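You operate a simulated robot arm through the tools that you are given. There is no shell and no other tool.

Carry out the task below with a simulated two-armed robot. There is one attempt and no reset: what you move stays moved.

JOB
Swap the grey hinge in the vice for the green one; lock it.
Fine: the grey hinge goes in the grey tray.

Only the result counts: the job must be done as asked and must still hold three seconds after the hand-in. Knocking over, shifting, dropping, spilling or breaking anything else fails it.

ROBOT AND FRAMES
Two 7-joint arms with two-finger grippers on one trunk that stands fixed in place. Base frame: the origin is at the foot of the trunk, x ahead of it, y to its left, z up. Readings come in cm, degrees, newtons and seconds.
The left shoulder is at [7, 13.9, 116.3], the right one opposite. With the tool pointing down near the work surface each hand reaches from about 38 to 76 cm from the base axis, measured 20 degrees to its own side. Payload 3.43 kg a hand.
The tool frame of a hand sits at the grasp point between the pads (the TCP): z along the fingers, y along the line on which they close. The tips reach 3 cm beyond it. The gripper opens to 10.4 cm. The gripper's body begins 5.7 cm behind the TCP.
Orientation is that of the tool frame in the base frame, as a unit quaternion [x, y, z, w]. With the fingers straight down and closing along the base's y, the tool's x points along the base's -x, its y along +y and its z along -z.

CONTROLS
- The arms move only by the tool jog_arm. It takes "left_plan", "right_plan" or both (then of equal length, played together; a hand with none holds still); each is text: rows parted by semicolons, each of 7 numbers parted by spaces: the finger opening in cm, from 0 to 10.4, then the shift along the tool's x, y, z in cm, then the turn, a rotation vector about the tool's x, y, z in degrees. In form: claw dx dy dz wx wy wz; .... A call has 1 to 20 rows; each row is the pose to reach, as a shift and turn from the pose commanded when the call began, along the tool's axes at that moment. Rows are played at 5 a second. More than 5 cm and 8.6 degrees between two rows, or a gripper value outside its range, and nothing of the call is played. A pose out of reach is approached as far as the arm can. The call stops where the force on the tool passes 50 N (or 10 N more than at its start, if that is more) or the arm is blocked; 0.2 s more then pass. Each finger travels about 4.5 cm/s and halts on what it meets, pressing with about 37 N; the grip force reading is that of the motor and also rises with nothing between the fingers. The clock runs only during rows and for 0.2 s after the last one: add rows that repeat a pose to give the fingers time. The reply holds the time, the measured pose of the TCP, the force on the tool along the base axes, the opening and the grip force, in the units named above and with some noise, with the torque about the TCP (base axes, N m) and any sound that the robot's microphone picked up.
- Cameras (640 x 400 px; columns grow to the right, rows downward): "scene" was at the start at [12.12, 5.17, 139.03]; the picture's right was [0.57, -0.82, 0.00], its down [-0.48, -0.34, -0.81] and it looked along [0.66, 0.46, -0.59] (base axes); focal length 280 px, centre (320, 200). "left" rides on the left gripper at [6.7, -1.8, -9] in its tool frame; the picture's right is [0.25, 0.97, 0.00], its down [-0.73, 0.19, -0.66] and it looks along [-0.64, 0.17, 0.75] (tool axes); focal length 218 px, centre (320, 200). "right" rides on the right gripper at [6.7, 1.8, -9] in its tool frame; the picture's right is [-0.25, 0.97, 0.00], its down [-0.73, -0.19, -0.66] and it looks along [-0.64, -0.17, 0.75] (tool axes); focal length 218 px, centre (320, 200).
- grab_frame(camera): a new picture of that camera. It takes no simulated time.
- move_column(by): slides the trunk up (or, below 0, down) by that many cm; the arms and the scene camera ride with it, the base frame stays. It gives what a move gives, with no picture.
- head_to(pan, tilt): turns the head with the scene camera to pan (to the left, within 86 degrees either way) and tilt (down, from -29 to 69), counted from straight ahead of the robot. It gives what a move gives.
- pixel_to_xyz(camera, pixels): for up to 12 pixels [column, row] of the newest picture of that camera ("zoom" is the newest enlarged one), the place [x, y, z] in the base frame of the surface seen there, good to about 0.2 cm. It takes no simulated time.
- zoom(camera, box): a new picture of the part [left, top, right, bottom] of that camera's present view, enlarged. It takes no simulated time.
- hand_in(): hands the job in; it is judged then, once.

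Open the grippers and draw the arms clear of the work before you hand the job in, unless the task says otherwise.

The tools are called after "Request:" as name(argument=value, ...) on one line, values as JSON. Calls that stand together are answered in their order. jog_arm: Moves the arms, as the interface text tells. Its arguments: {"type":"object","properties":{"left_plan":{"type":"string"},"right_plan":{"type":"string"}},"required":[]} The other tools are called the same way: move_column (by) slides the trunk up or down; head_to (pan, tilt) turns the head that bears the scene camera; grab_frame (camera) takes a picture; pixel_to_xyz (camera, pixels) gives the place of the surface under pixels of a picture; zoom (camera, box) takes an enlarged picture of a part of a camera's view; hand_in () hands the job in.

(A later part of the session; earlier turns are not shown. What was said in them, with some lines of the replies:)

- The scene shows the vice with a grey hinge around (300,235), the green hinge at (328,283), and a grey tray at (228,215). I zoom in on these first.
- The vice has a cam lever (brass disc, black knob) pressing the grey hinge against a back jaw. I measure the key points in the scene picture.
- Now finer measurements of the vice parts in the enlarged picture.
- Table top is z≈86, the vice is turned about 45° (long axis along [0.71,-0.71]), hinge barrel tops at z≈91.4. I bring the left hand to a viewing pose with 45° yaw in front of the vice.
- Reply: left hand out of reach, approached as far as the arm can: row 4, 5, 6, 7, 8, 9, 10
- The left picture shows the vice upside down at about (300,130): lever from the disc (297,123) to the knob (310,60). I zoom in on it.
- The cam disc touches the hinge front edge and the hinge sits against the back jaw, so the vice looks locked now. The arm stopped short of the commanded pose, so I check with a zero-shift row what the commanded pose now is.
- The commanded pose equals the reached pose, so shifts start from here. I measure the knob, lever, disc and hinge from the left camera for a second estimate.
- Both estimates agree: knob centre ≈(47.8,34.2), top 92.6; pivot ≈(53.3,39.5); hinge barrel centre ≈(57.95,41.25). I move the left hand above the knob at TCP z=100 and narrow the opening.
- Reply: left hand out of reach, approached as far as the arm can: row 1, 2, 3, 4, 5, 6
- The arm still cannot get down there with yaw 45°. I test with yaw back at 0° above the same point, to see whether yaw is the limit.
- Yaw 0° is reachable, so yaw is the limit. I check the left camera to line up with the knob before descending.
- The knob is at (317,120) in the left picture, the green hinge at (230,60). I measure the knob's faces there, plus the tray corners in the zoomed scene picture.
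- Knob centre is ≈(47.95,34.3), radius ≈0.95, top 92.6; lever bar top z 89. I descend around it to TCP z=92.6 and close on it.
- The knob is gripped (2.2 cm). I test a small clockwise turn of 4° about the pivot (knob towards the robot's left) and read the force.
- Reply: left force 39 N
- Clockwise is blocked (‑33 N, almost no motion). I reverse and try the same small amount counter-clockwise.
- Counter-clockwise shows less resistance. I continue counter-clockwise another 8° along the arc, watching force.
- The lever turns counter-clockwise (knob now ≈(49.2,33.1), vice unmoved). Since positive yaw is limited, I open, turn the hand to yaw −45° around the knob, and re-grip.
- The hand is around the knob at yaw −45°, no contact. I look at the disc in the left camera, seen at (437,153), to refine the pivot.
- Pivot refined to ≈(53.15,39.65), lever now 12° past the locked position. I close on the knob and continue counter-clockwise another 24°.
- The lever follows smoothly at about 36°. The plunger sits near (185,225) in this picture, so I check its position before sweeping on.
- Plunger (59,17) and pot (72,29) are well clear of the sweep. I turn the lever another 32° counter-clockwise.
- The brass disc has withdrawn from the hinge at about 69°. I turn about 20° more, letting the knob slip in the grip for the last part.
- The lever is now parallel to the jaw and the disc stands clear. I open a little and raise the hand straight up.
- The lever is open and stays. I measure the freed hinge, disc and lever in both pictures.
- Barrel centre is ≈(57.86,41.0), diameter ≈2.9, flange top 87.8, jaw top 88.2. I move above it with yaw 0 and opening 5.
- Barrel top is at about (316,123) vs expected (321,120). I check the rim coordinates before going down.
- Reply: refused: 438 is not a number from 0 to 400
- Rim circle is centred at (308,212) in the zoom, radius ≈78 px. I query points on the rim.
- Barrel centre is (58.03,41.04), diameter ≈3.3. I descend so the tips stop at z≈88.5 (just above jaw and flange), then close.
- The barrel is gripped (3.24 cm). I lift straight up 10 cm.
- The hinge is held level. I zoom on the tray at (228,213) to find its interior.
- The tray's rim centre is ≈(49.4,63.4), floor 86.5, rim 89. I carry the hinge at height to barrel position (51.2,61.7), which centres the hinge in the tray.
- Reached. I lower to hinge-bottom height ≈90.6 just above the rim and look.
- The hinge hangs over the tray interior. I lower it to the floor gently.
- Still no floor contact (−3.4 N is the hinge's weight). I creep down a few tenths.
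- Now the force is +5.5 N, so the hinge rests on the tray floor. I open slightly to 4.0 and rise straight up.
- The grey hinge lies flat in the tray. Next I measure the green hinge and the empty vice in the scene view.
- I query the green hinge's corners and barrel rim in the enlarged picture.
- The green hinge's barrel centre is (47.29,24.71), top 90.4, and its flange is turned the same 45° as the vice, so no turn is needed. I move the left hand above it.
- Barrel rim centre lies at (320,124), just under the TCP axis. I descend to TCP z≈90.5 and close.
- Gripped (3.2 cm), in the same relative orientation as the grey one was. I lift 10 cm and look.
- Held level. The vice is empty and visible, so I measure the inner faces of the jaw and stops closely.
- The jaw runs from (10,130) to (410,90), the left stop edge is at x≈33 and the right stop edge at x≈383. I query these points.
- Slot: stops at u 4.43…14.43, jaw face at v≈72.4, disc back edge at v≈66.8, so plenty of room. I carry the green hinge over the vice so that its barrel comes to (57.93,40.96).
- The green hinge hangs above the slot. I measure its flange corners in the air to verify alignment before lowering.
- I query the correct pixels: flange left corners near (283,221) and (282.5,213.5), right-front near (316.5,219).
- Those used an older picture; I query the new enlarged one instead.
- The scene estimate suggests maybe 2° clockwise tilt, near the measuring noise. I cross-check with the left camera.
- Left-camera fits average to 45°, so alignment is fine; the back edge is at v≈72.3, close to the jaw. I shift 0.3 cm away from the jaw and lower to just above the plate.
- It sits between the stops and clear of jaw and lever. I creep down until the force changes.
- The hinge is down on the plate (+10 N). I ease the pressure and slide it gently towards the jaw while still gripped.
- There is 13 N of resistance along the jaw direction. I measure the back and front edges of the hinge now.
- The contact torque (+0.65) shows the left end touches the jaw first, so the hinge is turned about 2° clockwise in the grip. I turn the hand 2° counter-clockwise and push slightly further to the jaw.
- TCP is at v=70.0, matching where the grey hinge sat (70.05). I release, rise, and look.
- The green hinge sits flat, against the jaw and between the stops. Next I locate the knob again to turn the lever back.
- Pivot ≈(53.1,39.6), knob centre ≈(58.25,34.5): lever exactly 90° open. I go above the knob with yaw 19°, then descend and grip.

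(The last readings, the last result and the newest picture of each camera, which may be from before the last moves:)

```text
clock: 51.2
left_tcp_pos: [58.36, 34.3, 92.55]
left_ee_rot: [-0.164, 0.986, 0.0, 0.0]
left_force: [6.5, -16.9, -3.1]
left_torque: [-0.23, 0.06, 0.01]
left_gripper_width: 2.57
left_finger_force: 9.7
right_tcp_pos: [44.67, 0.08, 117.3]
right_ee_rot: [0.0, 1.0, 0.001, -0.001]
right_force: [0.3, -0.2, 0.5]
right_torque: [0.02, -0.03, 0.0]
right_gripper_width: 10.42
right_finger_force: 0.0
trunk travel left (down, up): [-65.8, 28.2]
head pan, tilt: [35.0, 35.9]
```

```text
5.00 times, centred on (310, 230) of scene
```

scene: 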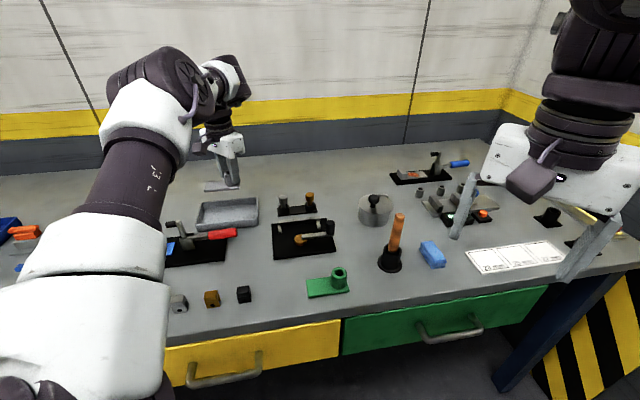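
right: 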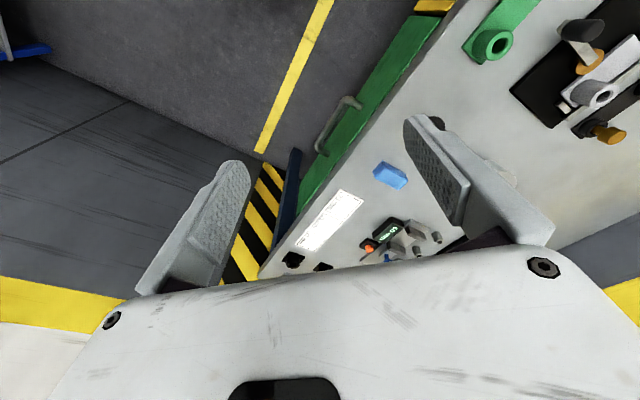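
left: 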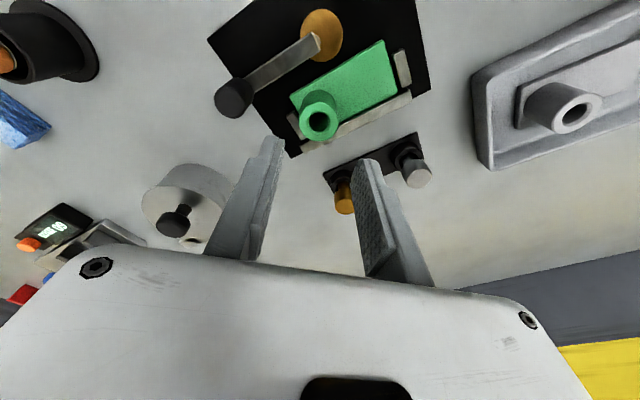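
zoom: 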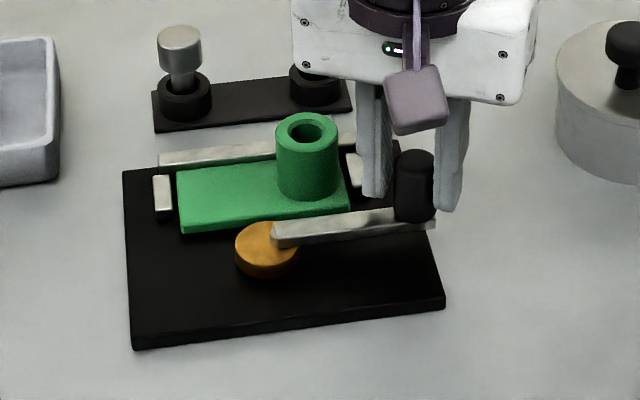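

The fingers have not quite closed (2.57 cm). I give them a bit more time and reading.

Request:
jog_arm(left_plan="1.5 0 0 0 0 0 0; 1.5 0 0 0 0 0 0; 1.5 0 0 0 0 0 0")

Request:
zoom(camera="left", box=[220, 60, 420, 220])

```text
clock: 52.0
left_tcp_pos: [58.39, 34.41, 92.61]
left_ee_rot: [-0.164, 0.986, 0.001, 0.0]
left_force: [5.1, -17.9, -1.7]
left_torque: [-0.49, -0.01, 0.03]
left_gripper_width: 2.64
left_finger_force: 9.5
right_tcp_pos: [44.68, -0.04, 117.31]
right_ee_rot: [0.001, 1.0, 0.002, -0.001]
right_force: [0.7, -1.1, 0.7]
right_torque: [0.01, 0.0, -0.02]
right_gripper_width: 10.38
right_finger_force: 0.1
trunk travel left (down, up): [-65.8, 28.2]
head pan, tilt: [35.0, 35.9]
```

```text
2.50 times, centred on (320, 140) of left
```

zoom: 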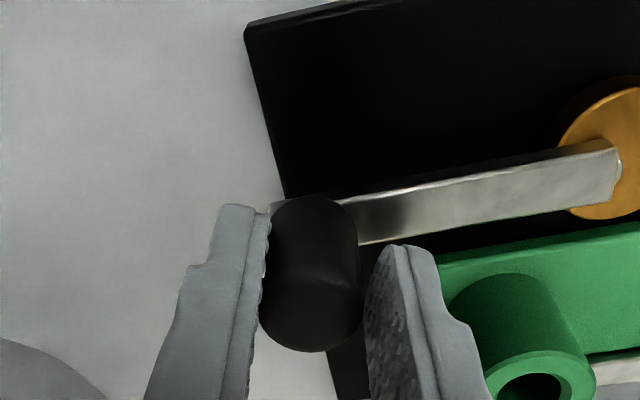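

Only one finger touches and pushes the knob (17 N); the knob is about 0.25 cm off the hand's centre. I shift the hand that way and let it close.

Request:
jog_arm(left_plan="3 0 0 0 0 0 0; 3 0 -0.25 0 0 0 0; 2.4 0 -0.25 0 0 0 0; 1.5 0 -0.25 0 0 0 0; 1.5 0 -0.25 0 0 0 0; 1.5 0 -0.25 0 0 0 0")

```text
clock: 53.4
left_tcp_pos: [58.46, 34.09, 92.31]
left_ee_rot: [-0.165, 0.986, 0.0, -0.001]
left_force: [0.8, -14.7, -11.0]
left_torque: [-0.74, -0.39, 0.16]
left_gripper_width: 2.18
left_finger_force: 45.1
right_tcp_pos: [44.58, -0.08, 117.29]
right_ee_rot: [0.0, 1.0, 0.001, -0.001]
right_force: [-0.3, -0.6, 0.2]
right_torque: [0.02, 0.01, -0.02]
right_gripper_width: 10.41
right_finger_force: 0.0
trunk travel left (down, up): [-65.8, 28.2]
head pan, tilt: [35.0, 35.9]
```

Gripped. I turn the lever clockwise 32° along the arc, hand following.

Request:
jog_arm(left_plan="1.5 0.47 -0.21 0 0 0 4; 1.5 0.96 -0.38 0 0 0 8; 1.5 1.46 -0.51 0 0 0 12; 1.5 1.97 -0.62 0 0 0 16; 1.5 2.48 -0.69 0 0 0 20; 1.5 3.0 -0.71 0 0 0 24; 1.5 3.51 -0.71 0 0 0 28; 1.5 4.03 -0.67 0 0 0 32; 1.5 4.03 -0.67 0 0 0 32")

Request:
zoom(camera="scene", box=[260, 190, 360, 270])

```text
clock: 55.4
left_tcp_pos: [54.83, 32.19, 92.35]
left_ee_rot: [0.115, 0.993, 0.0, -0.002]
left_force: [2.8, -17.5, -11.1]
left_torque: [0.18, -0.62, 0.17]
left_gripper_width: 2.16
left_finger_force: 45.9
right_tcp_pos: [44.65, -0.04, 117.21]
right_ee_rot: [0.0, 1.0, 0.002, -0.001]
right_force: [-0.2, 0.8, -0.3]
right_torque: [0.02, -0.02, -0.01]
right_gripper_width: 10.4
right_finger_force: 0.0
trunk travel left (down, up): [-65.8, 28.2]
head pan, tilt: [35.0, 35.9]
```

```text
5.00 times, centred on (310, 230) of scene
```

zoom: 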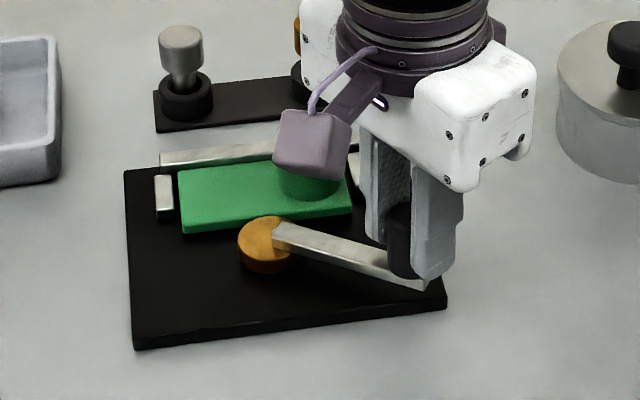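

The lever follows; there is a steady ‑17 N radial load, so I relax the hand 0.15 cm outward and turn 28° more.

Request:
jog_arm(left_plan="1.5 0.42 -0.35 0 0 0 4; 1.5 0.92 -0.53 0 0 0 8; 1.5 1.43 -0.66 0 0 0 12; 1.5 1.95 -0.77 0 0 0 16; 1.5 2.47 -0.84 0 0 0 20; 1.5 3.0 -0.87 0 0 0 24; 1.5 3.52 -0.86 0 0 0 28; 1.5 3.52 -0.86 0 0 0 28")

Request:
zoom(camera="scene", box=[260, 190, 360, 270])

Request:
grab_frame(camera="left")

```text
clock: 57.2
left_tcp_pos: [51.1, 32.25, 92.45]
left_ee_rot: [0.35, 0.937, 0.001, -0.002]
left_force: [-2.0, -6.2, -9.7]
left_torque: [0.49, -0.27, 0.02]
left_gripper_width: 2.16
left_finger_force: 45.1
right_tcp_pos: [44.44, 0.21, 117.31]
right_ee_rot: [0.0, 1.0, 0.001, 0.0]
right_force: [-0.7, -0.7, -0.2]
right_torque: [0.03, 0.01, 0.02]
right_gripper_width: 10.38
right_finger_force: 0.1
trunk travel left (down, up): [-65.8, 28.2]
head pan, tilt: [35.0, 35.9]
```

```text
5.00 times, centred on (310, 230) of scene
```

zoom: 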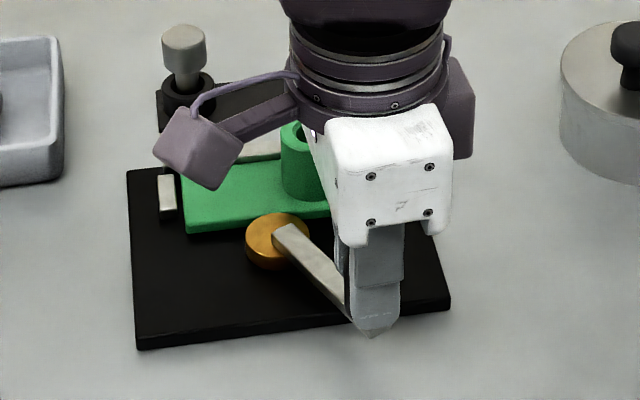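

```text
taken
```

left: 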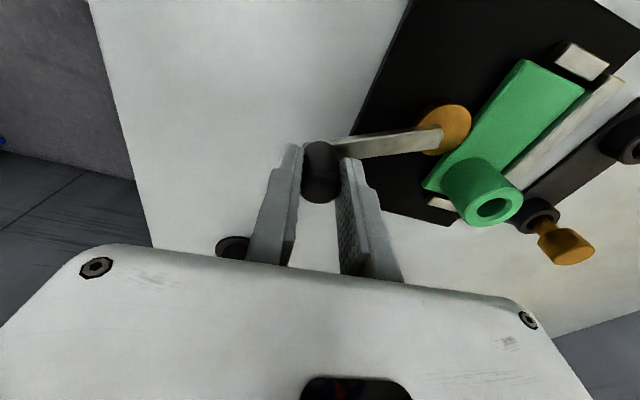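

The lever is about 30° from locked. I open, turn the hand to yaw +17° around the knob for a firm final push, and re-grip.

Request:
jog_arm(left_plan="2.6 0 0 0 0 0 0; 3.8 0 0 0 0 0 0; 4 0 0 0 0 0 0; 4 0 0 0 0 0 -8.2; 4 0 0 0 0 0 -16.4; 4 0 0 0 0 0 -24.6; 4 0 0 0 0 0 -32.8; 4 0 0 0 0 0 -41; 4 0 0 0 0 0 -49.2; 4 0 0 0 0 0 -57.4; 4 0 0 0 0 0 -57.4; 2.8 0 0 0 0 0 -57.4; 1.5 0 0 0 0 0 -57.4; 1.5 0 0 0 0 0 -57.4; 1.5 0 0 0 0 0 -57.4")

Request:
zoom(camera="scene", box=[260, 190, 360, 270])

```text
clock: 60.4
left_tcp_pos: [51.05, 32.31, 92.36]
left_ee_rot: [-0.143, 0.99, 0.0, -0.001]
left_force: [-1.1, -3.4, -3.7]
left_torque: [0.55, -0.05, 0.02]
left_gripper_width: 2.25
left_finger_force: 45.0
right_tcp_pos: [44.49, 0.3, 117.35]
right_ee_rot: [0.0, 1.0, 0.001, -0.001]
right_force: [-0.1, -0.2, 0.8]
right_torque: [0.0, 0.02, 0.02]
right_gripper_width: 10.42
right_finger_force: 0.0
trunk travel left (down, up): [-65.8, 28.2]
head pan, tilt: [35.0, 35.9]
```

```text
5.00 times, centred on (310, 230) of scene
```

zoom: 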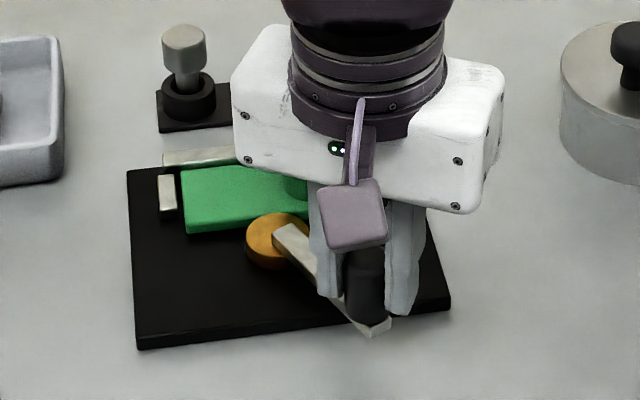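

Gripped at yaw 16°. I turn the lever clockwise 20°, then check force.

Request:
jog_arm(left_plan="1.5 0.22 0.14 0 0 0 2; 1.5 0.44 0.3 0 0 0 4; 1.5 0.65 0.46 0 0 0 6; 1.5 0.86 0.62 0 0 0 8; 1.5 1.05 0.8 0 0 0 10; 1.5 1.25 0.98 0 0 0 12; 1.5 1.43 1.16 0 0 0 14; 1.5 1.61 1.36 0 0 0 16; 1.5 1.78 1.56 0 0 0 16; 1.5 1.95 1.76 0 0 0 16; 1.5 1.95 1.76 0 0 0 16")

Request:
zoom(camera="scene", box=[260, 190, 360, 270])

```text
clock: 62.8
left_tcp_pos: [48.72, 33.49, 92.46]
left_ee_rot: [-0.003, 1.0, 0.0, 0.0]
left_force: [5.9, 1.2, 1.2]
left_torque: [0.62, -1.17, -0.23]
left_gripper_width: 2.22
left_finger_force: 44.9
right_tcp_pos: [44.56, 0.24, 117.3]
right_ee_rot: [0.0, 1.0, 0.001, 0.001]
right_force: [1.1, 0.1, -0.6]
right_torque: [-0.01, 0.01, -0.03]
right_gripper_width: 10.4
right_finger_force: 0.1
trunk travel left (down, up): [-65.8, 28.2]
head pan, tilt: [35.0, 35.9]
```

```text
5.00 times, centred on (310, 230) of scene
```

zoom: 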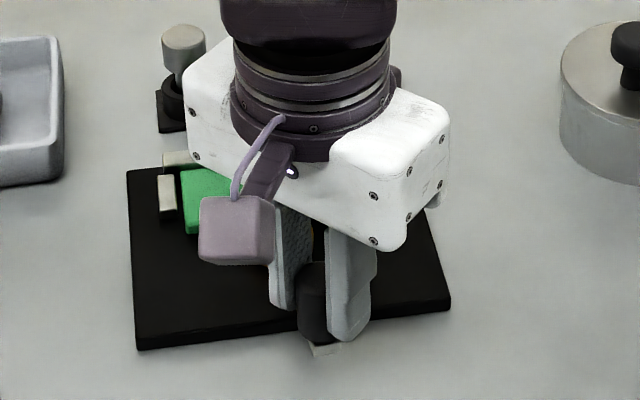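

About 9° remain to the original locked angle. I continue slowly 9°, without further yaw, watching the force.

Request:
jog_arm(left_plan="1.5 0.21 0.16 0 0 0 0; 1.5 0.42 0.32 0 0 0 0; 1.5 0.61 0.49 0 0 0 0; 1.5 0.81 0.67 0 0 0 0; 1.5 0.9 0.76 0 0 0 0; 1.5 0.9 0.76 0 0 0 0")

```text
clock: 64.2
left_tcp_pos: [47.99, 34.03, 92.39]
left_ee_rot: [-0.003, 1.0, 0.0, -0.001]
left_force: [10.1, -2.0, 3.4]
left_torque: [0.51, 0.26, 0.2]
left_gripper_width: 2.18
left_finger_force: 44.9
right_tcp_pos: [44.6, 0.21, 117.3]
right_ee_rot: [0.0, 1.0, 0.001, -0.001]
right_force: [-0.2, 0.0, 1.7]
right_torque: [0.01, -0.04, 0.0]
right_gripper_width: 10.38
right_finger_force: 0.1
trunk travel left (down, up): [-65.8, 28.2]
head pan, tilt: [35.0, 35.9]
```

TCP is back at (47.99,34.03), the original locked spot. I push a touch further to confirm it seats against its stop.

Request:
jog_arm(left_plan="1.5 0.12 0.12 0 0 0 0; 1.5 0.24 0.25 0 0 0 0; 1.5 0.35 0.37 0 0 0 0; 1.5 0.35 0.37 0 0 0 0")

```text
clock: 65.2
left_tcp_pos: [48.01, 34.16, 92.4]
left_ee_rot: [-0.003, 1.0, -0.002, 0.002]
left_force: [23.0, -18.3, 0.0]
left_torque: [0.46, -0.21, 0.08]
left_gripper_width: 2.17
left_finger_force: 44.9
right_tcp_pos: [44.76, -0.05, 117.21]
right_ee_rot: [0.0, 1.0, 0.001, -0.001]
right_force: [0.4, -0.3, 0.2]
right_torque: [-0.06, 0.02, 0.01]
right_gripper_width: 10.39
right_finger_force: 0.1
trunk travel left (down, up): [-65.8, 28.2]
head pan, tilt: [35.0, 35.9]
```

Firm resistance (29 N tangential) with no motion: the lever is at its stop. I relax the push, open, and rise straight up.

Request:
jog_arm(left_plan="1.5 -0.2 -0.2 0 0 0 0; 2.4 -0.3 -0.3 0 0 0 0; 3.6 -0.3 -0.3 0 0 0 0; 3.6 -0.3 -0.3 -0.5 0 0 0; 3.6 -0.3 -0.3 -3 0 0 0; 3.6 -0.3 -0.3 -7 0 0 0; 3.6 -0.3 -0.3 -11 0 0 0; 3.6 -0.3 -0.3 -11 0 0 0")

Request:
grab_frame(camera="left")

Request:
zoom(camera="scene", box=[260, 190, 360, 270])

```text
clock: 67.0
left_tcp_pos: [47.98, 34.39, 103.35]
left_ee_rot: [-0.004, 1.0, 0.0, -0.001]
left_force: [1.1, 0.0, -0.2]
left_torque: [0.02, -0.02, 0.01]
left_gripper_width: 3.61
left_finger_force: 0.0
right_tcp_pos: [44.54, 0.32, 117.27]
right_ee_rot: [0.001, 1.0, 0.0, 0.0]
right_force: [0.9, 0.4, -1.1]
right_torque: [-0.03, 0.02, -0.02]
right_gripper_width: 10.4
right_finger_force: 0.2
trunk travel left (down, up): [-65.8, 28.2]
head pan, tilt: [35.0, 35.9]
```

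```text
taken
```

left: 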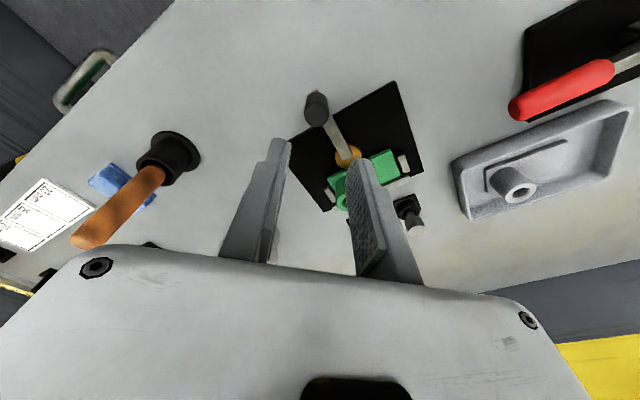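

```text
5.00 times, centred on (310, 230) of scene
```

zoom: 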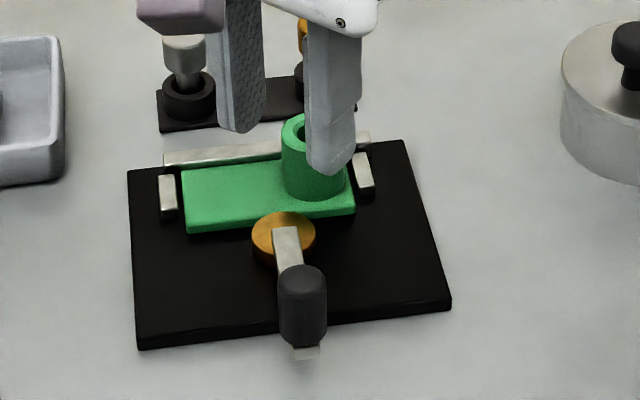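

The lever points straight out again and the disc presses the green hinge. I retract the left arm to its start pose with the gripper open.

Request:
jog_arm(left_plan="5 0 0 -3 0 0 0; 7 1.5 0 -6 0 0 0; 9 4 -0.2 -9 0 0 0; 10.4 7 -0.4 -12 0 0 0; 10.4 10 -0.6 -14.5 0 0 0; 10.4 13 -0.8 -16.5 0 0 0; 10.4 16 -0.9 -18 0 0 0; 10.4 18.5 -1 -18 0 0 0; 10.4 18.5 -1 -18 0 0 0; 10.4 18.5 -1 -18 0 0 0")

Request:
grab_frame(camera="scene")

Request:
zoom(camera="scene", box=[270, 200, 350, 260])

```text
clock: 69.2
left_tcp_pos: [29.34, 33.14, 121.39]
left_ee_rot: [-0.003, 1.0, 0.0, 0.0]
left_force: [-0.6, -0.7, -0.5]
left_torque: [-0.01, 0.03, 0.02]
left_gripper_width: 10.4
left_finger_force: 0.1
right_tcp_pos: [44.45, 0.24, 117.31]
right_ee_rot: [0.0, 1.0, 0.0, 0.0]
right_force: [-0.4, 0.0, 0.2]
right_torque: [0.02, 0.03, 0.03]
right_gripper_width: 10.37
right_finger_force: 0.0
trunk travel left (down, up): [-65.8, 28.2]
head pan, tilt: [35.0, 35.9]
```

```text
taken
```

scene: 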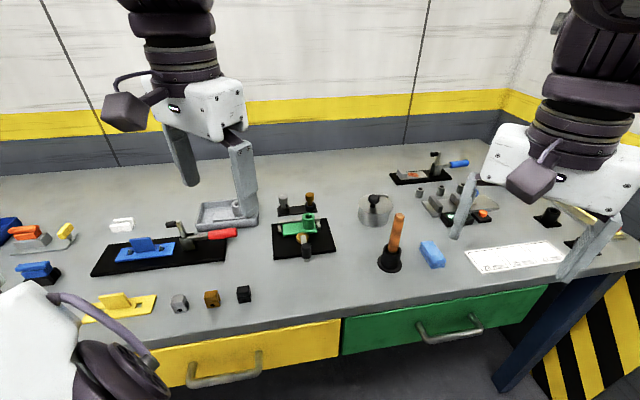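

```text
6.67 times, centred on (310, 230) of scene
```

zoom: 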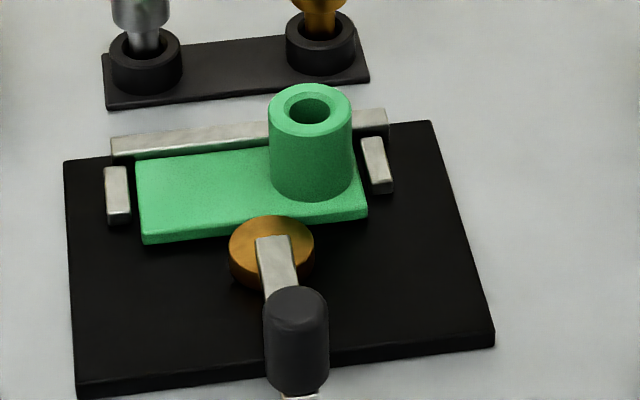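

I verify numerically: hinge edges against jaw, knob position versus the original locked one.

Request:
pixel_to_xyz(camera="zoom", pixels=[[138, 165], [145, 236], [365, 210], [250, 220], [200, 150], [296, 300], [275, 245], [305, 90], [270, 218], [120, 195], [375, 165], [200, 143]])

Request:
zoom(camera="left", box=[260, 120, 380, 220])

```text
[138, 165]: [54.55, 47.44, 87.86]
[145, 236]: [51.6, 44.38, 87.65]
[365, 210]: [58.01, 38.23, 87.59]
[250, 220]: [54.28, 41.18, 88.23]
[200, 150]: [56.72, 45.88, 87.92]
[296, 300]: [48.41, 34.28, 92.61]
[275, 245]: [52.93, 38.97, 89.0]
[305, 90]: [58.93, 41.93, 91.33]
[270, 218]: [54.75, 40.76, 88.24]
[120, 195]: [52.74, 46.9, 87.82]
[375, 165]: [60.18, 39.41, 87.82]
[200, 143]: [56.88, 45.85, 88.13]
```

```text
4.00 times, centred on (320, 170) of left
```

zoom: 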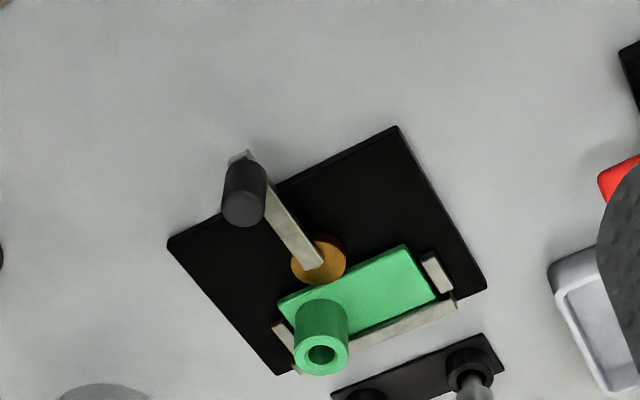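

All positions match the original locked state: hinge edges at v≈68–72.2, knob at ≈(48,34.2), grey hinge in the tray, arms clear. I hand the job in.

Request:
hand_in()

```text
The job is handed in.
```

I swapped the hinges and handed the job in. The green hinge is clamped in the vice and the grey one lies flat in the grey tray.

- **Green hinge:** it sits flat on the vice plate, against the jaw and between the two stops. Its measured edges match where the grey hinge sat.
- **Lock:** I turned the cam lever back to its original angle and pushed until it stopped moving at about 29 N. It stayed there when I let go.
- **Other items:** nothing else looked moved in the last scene picture. Both grippers were open and clear of the work at hand-in.

The hand-in only confirmed receipt, so I don't have the judged result.
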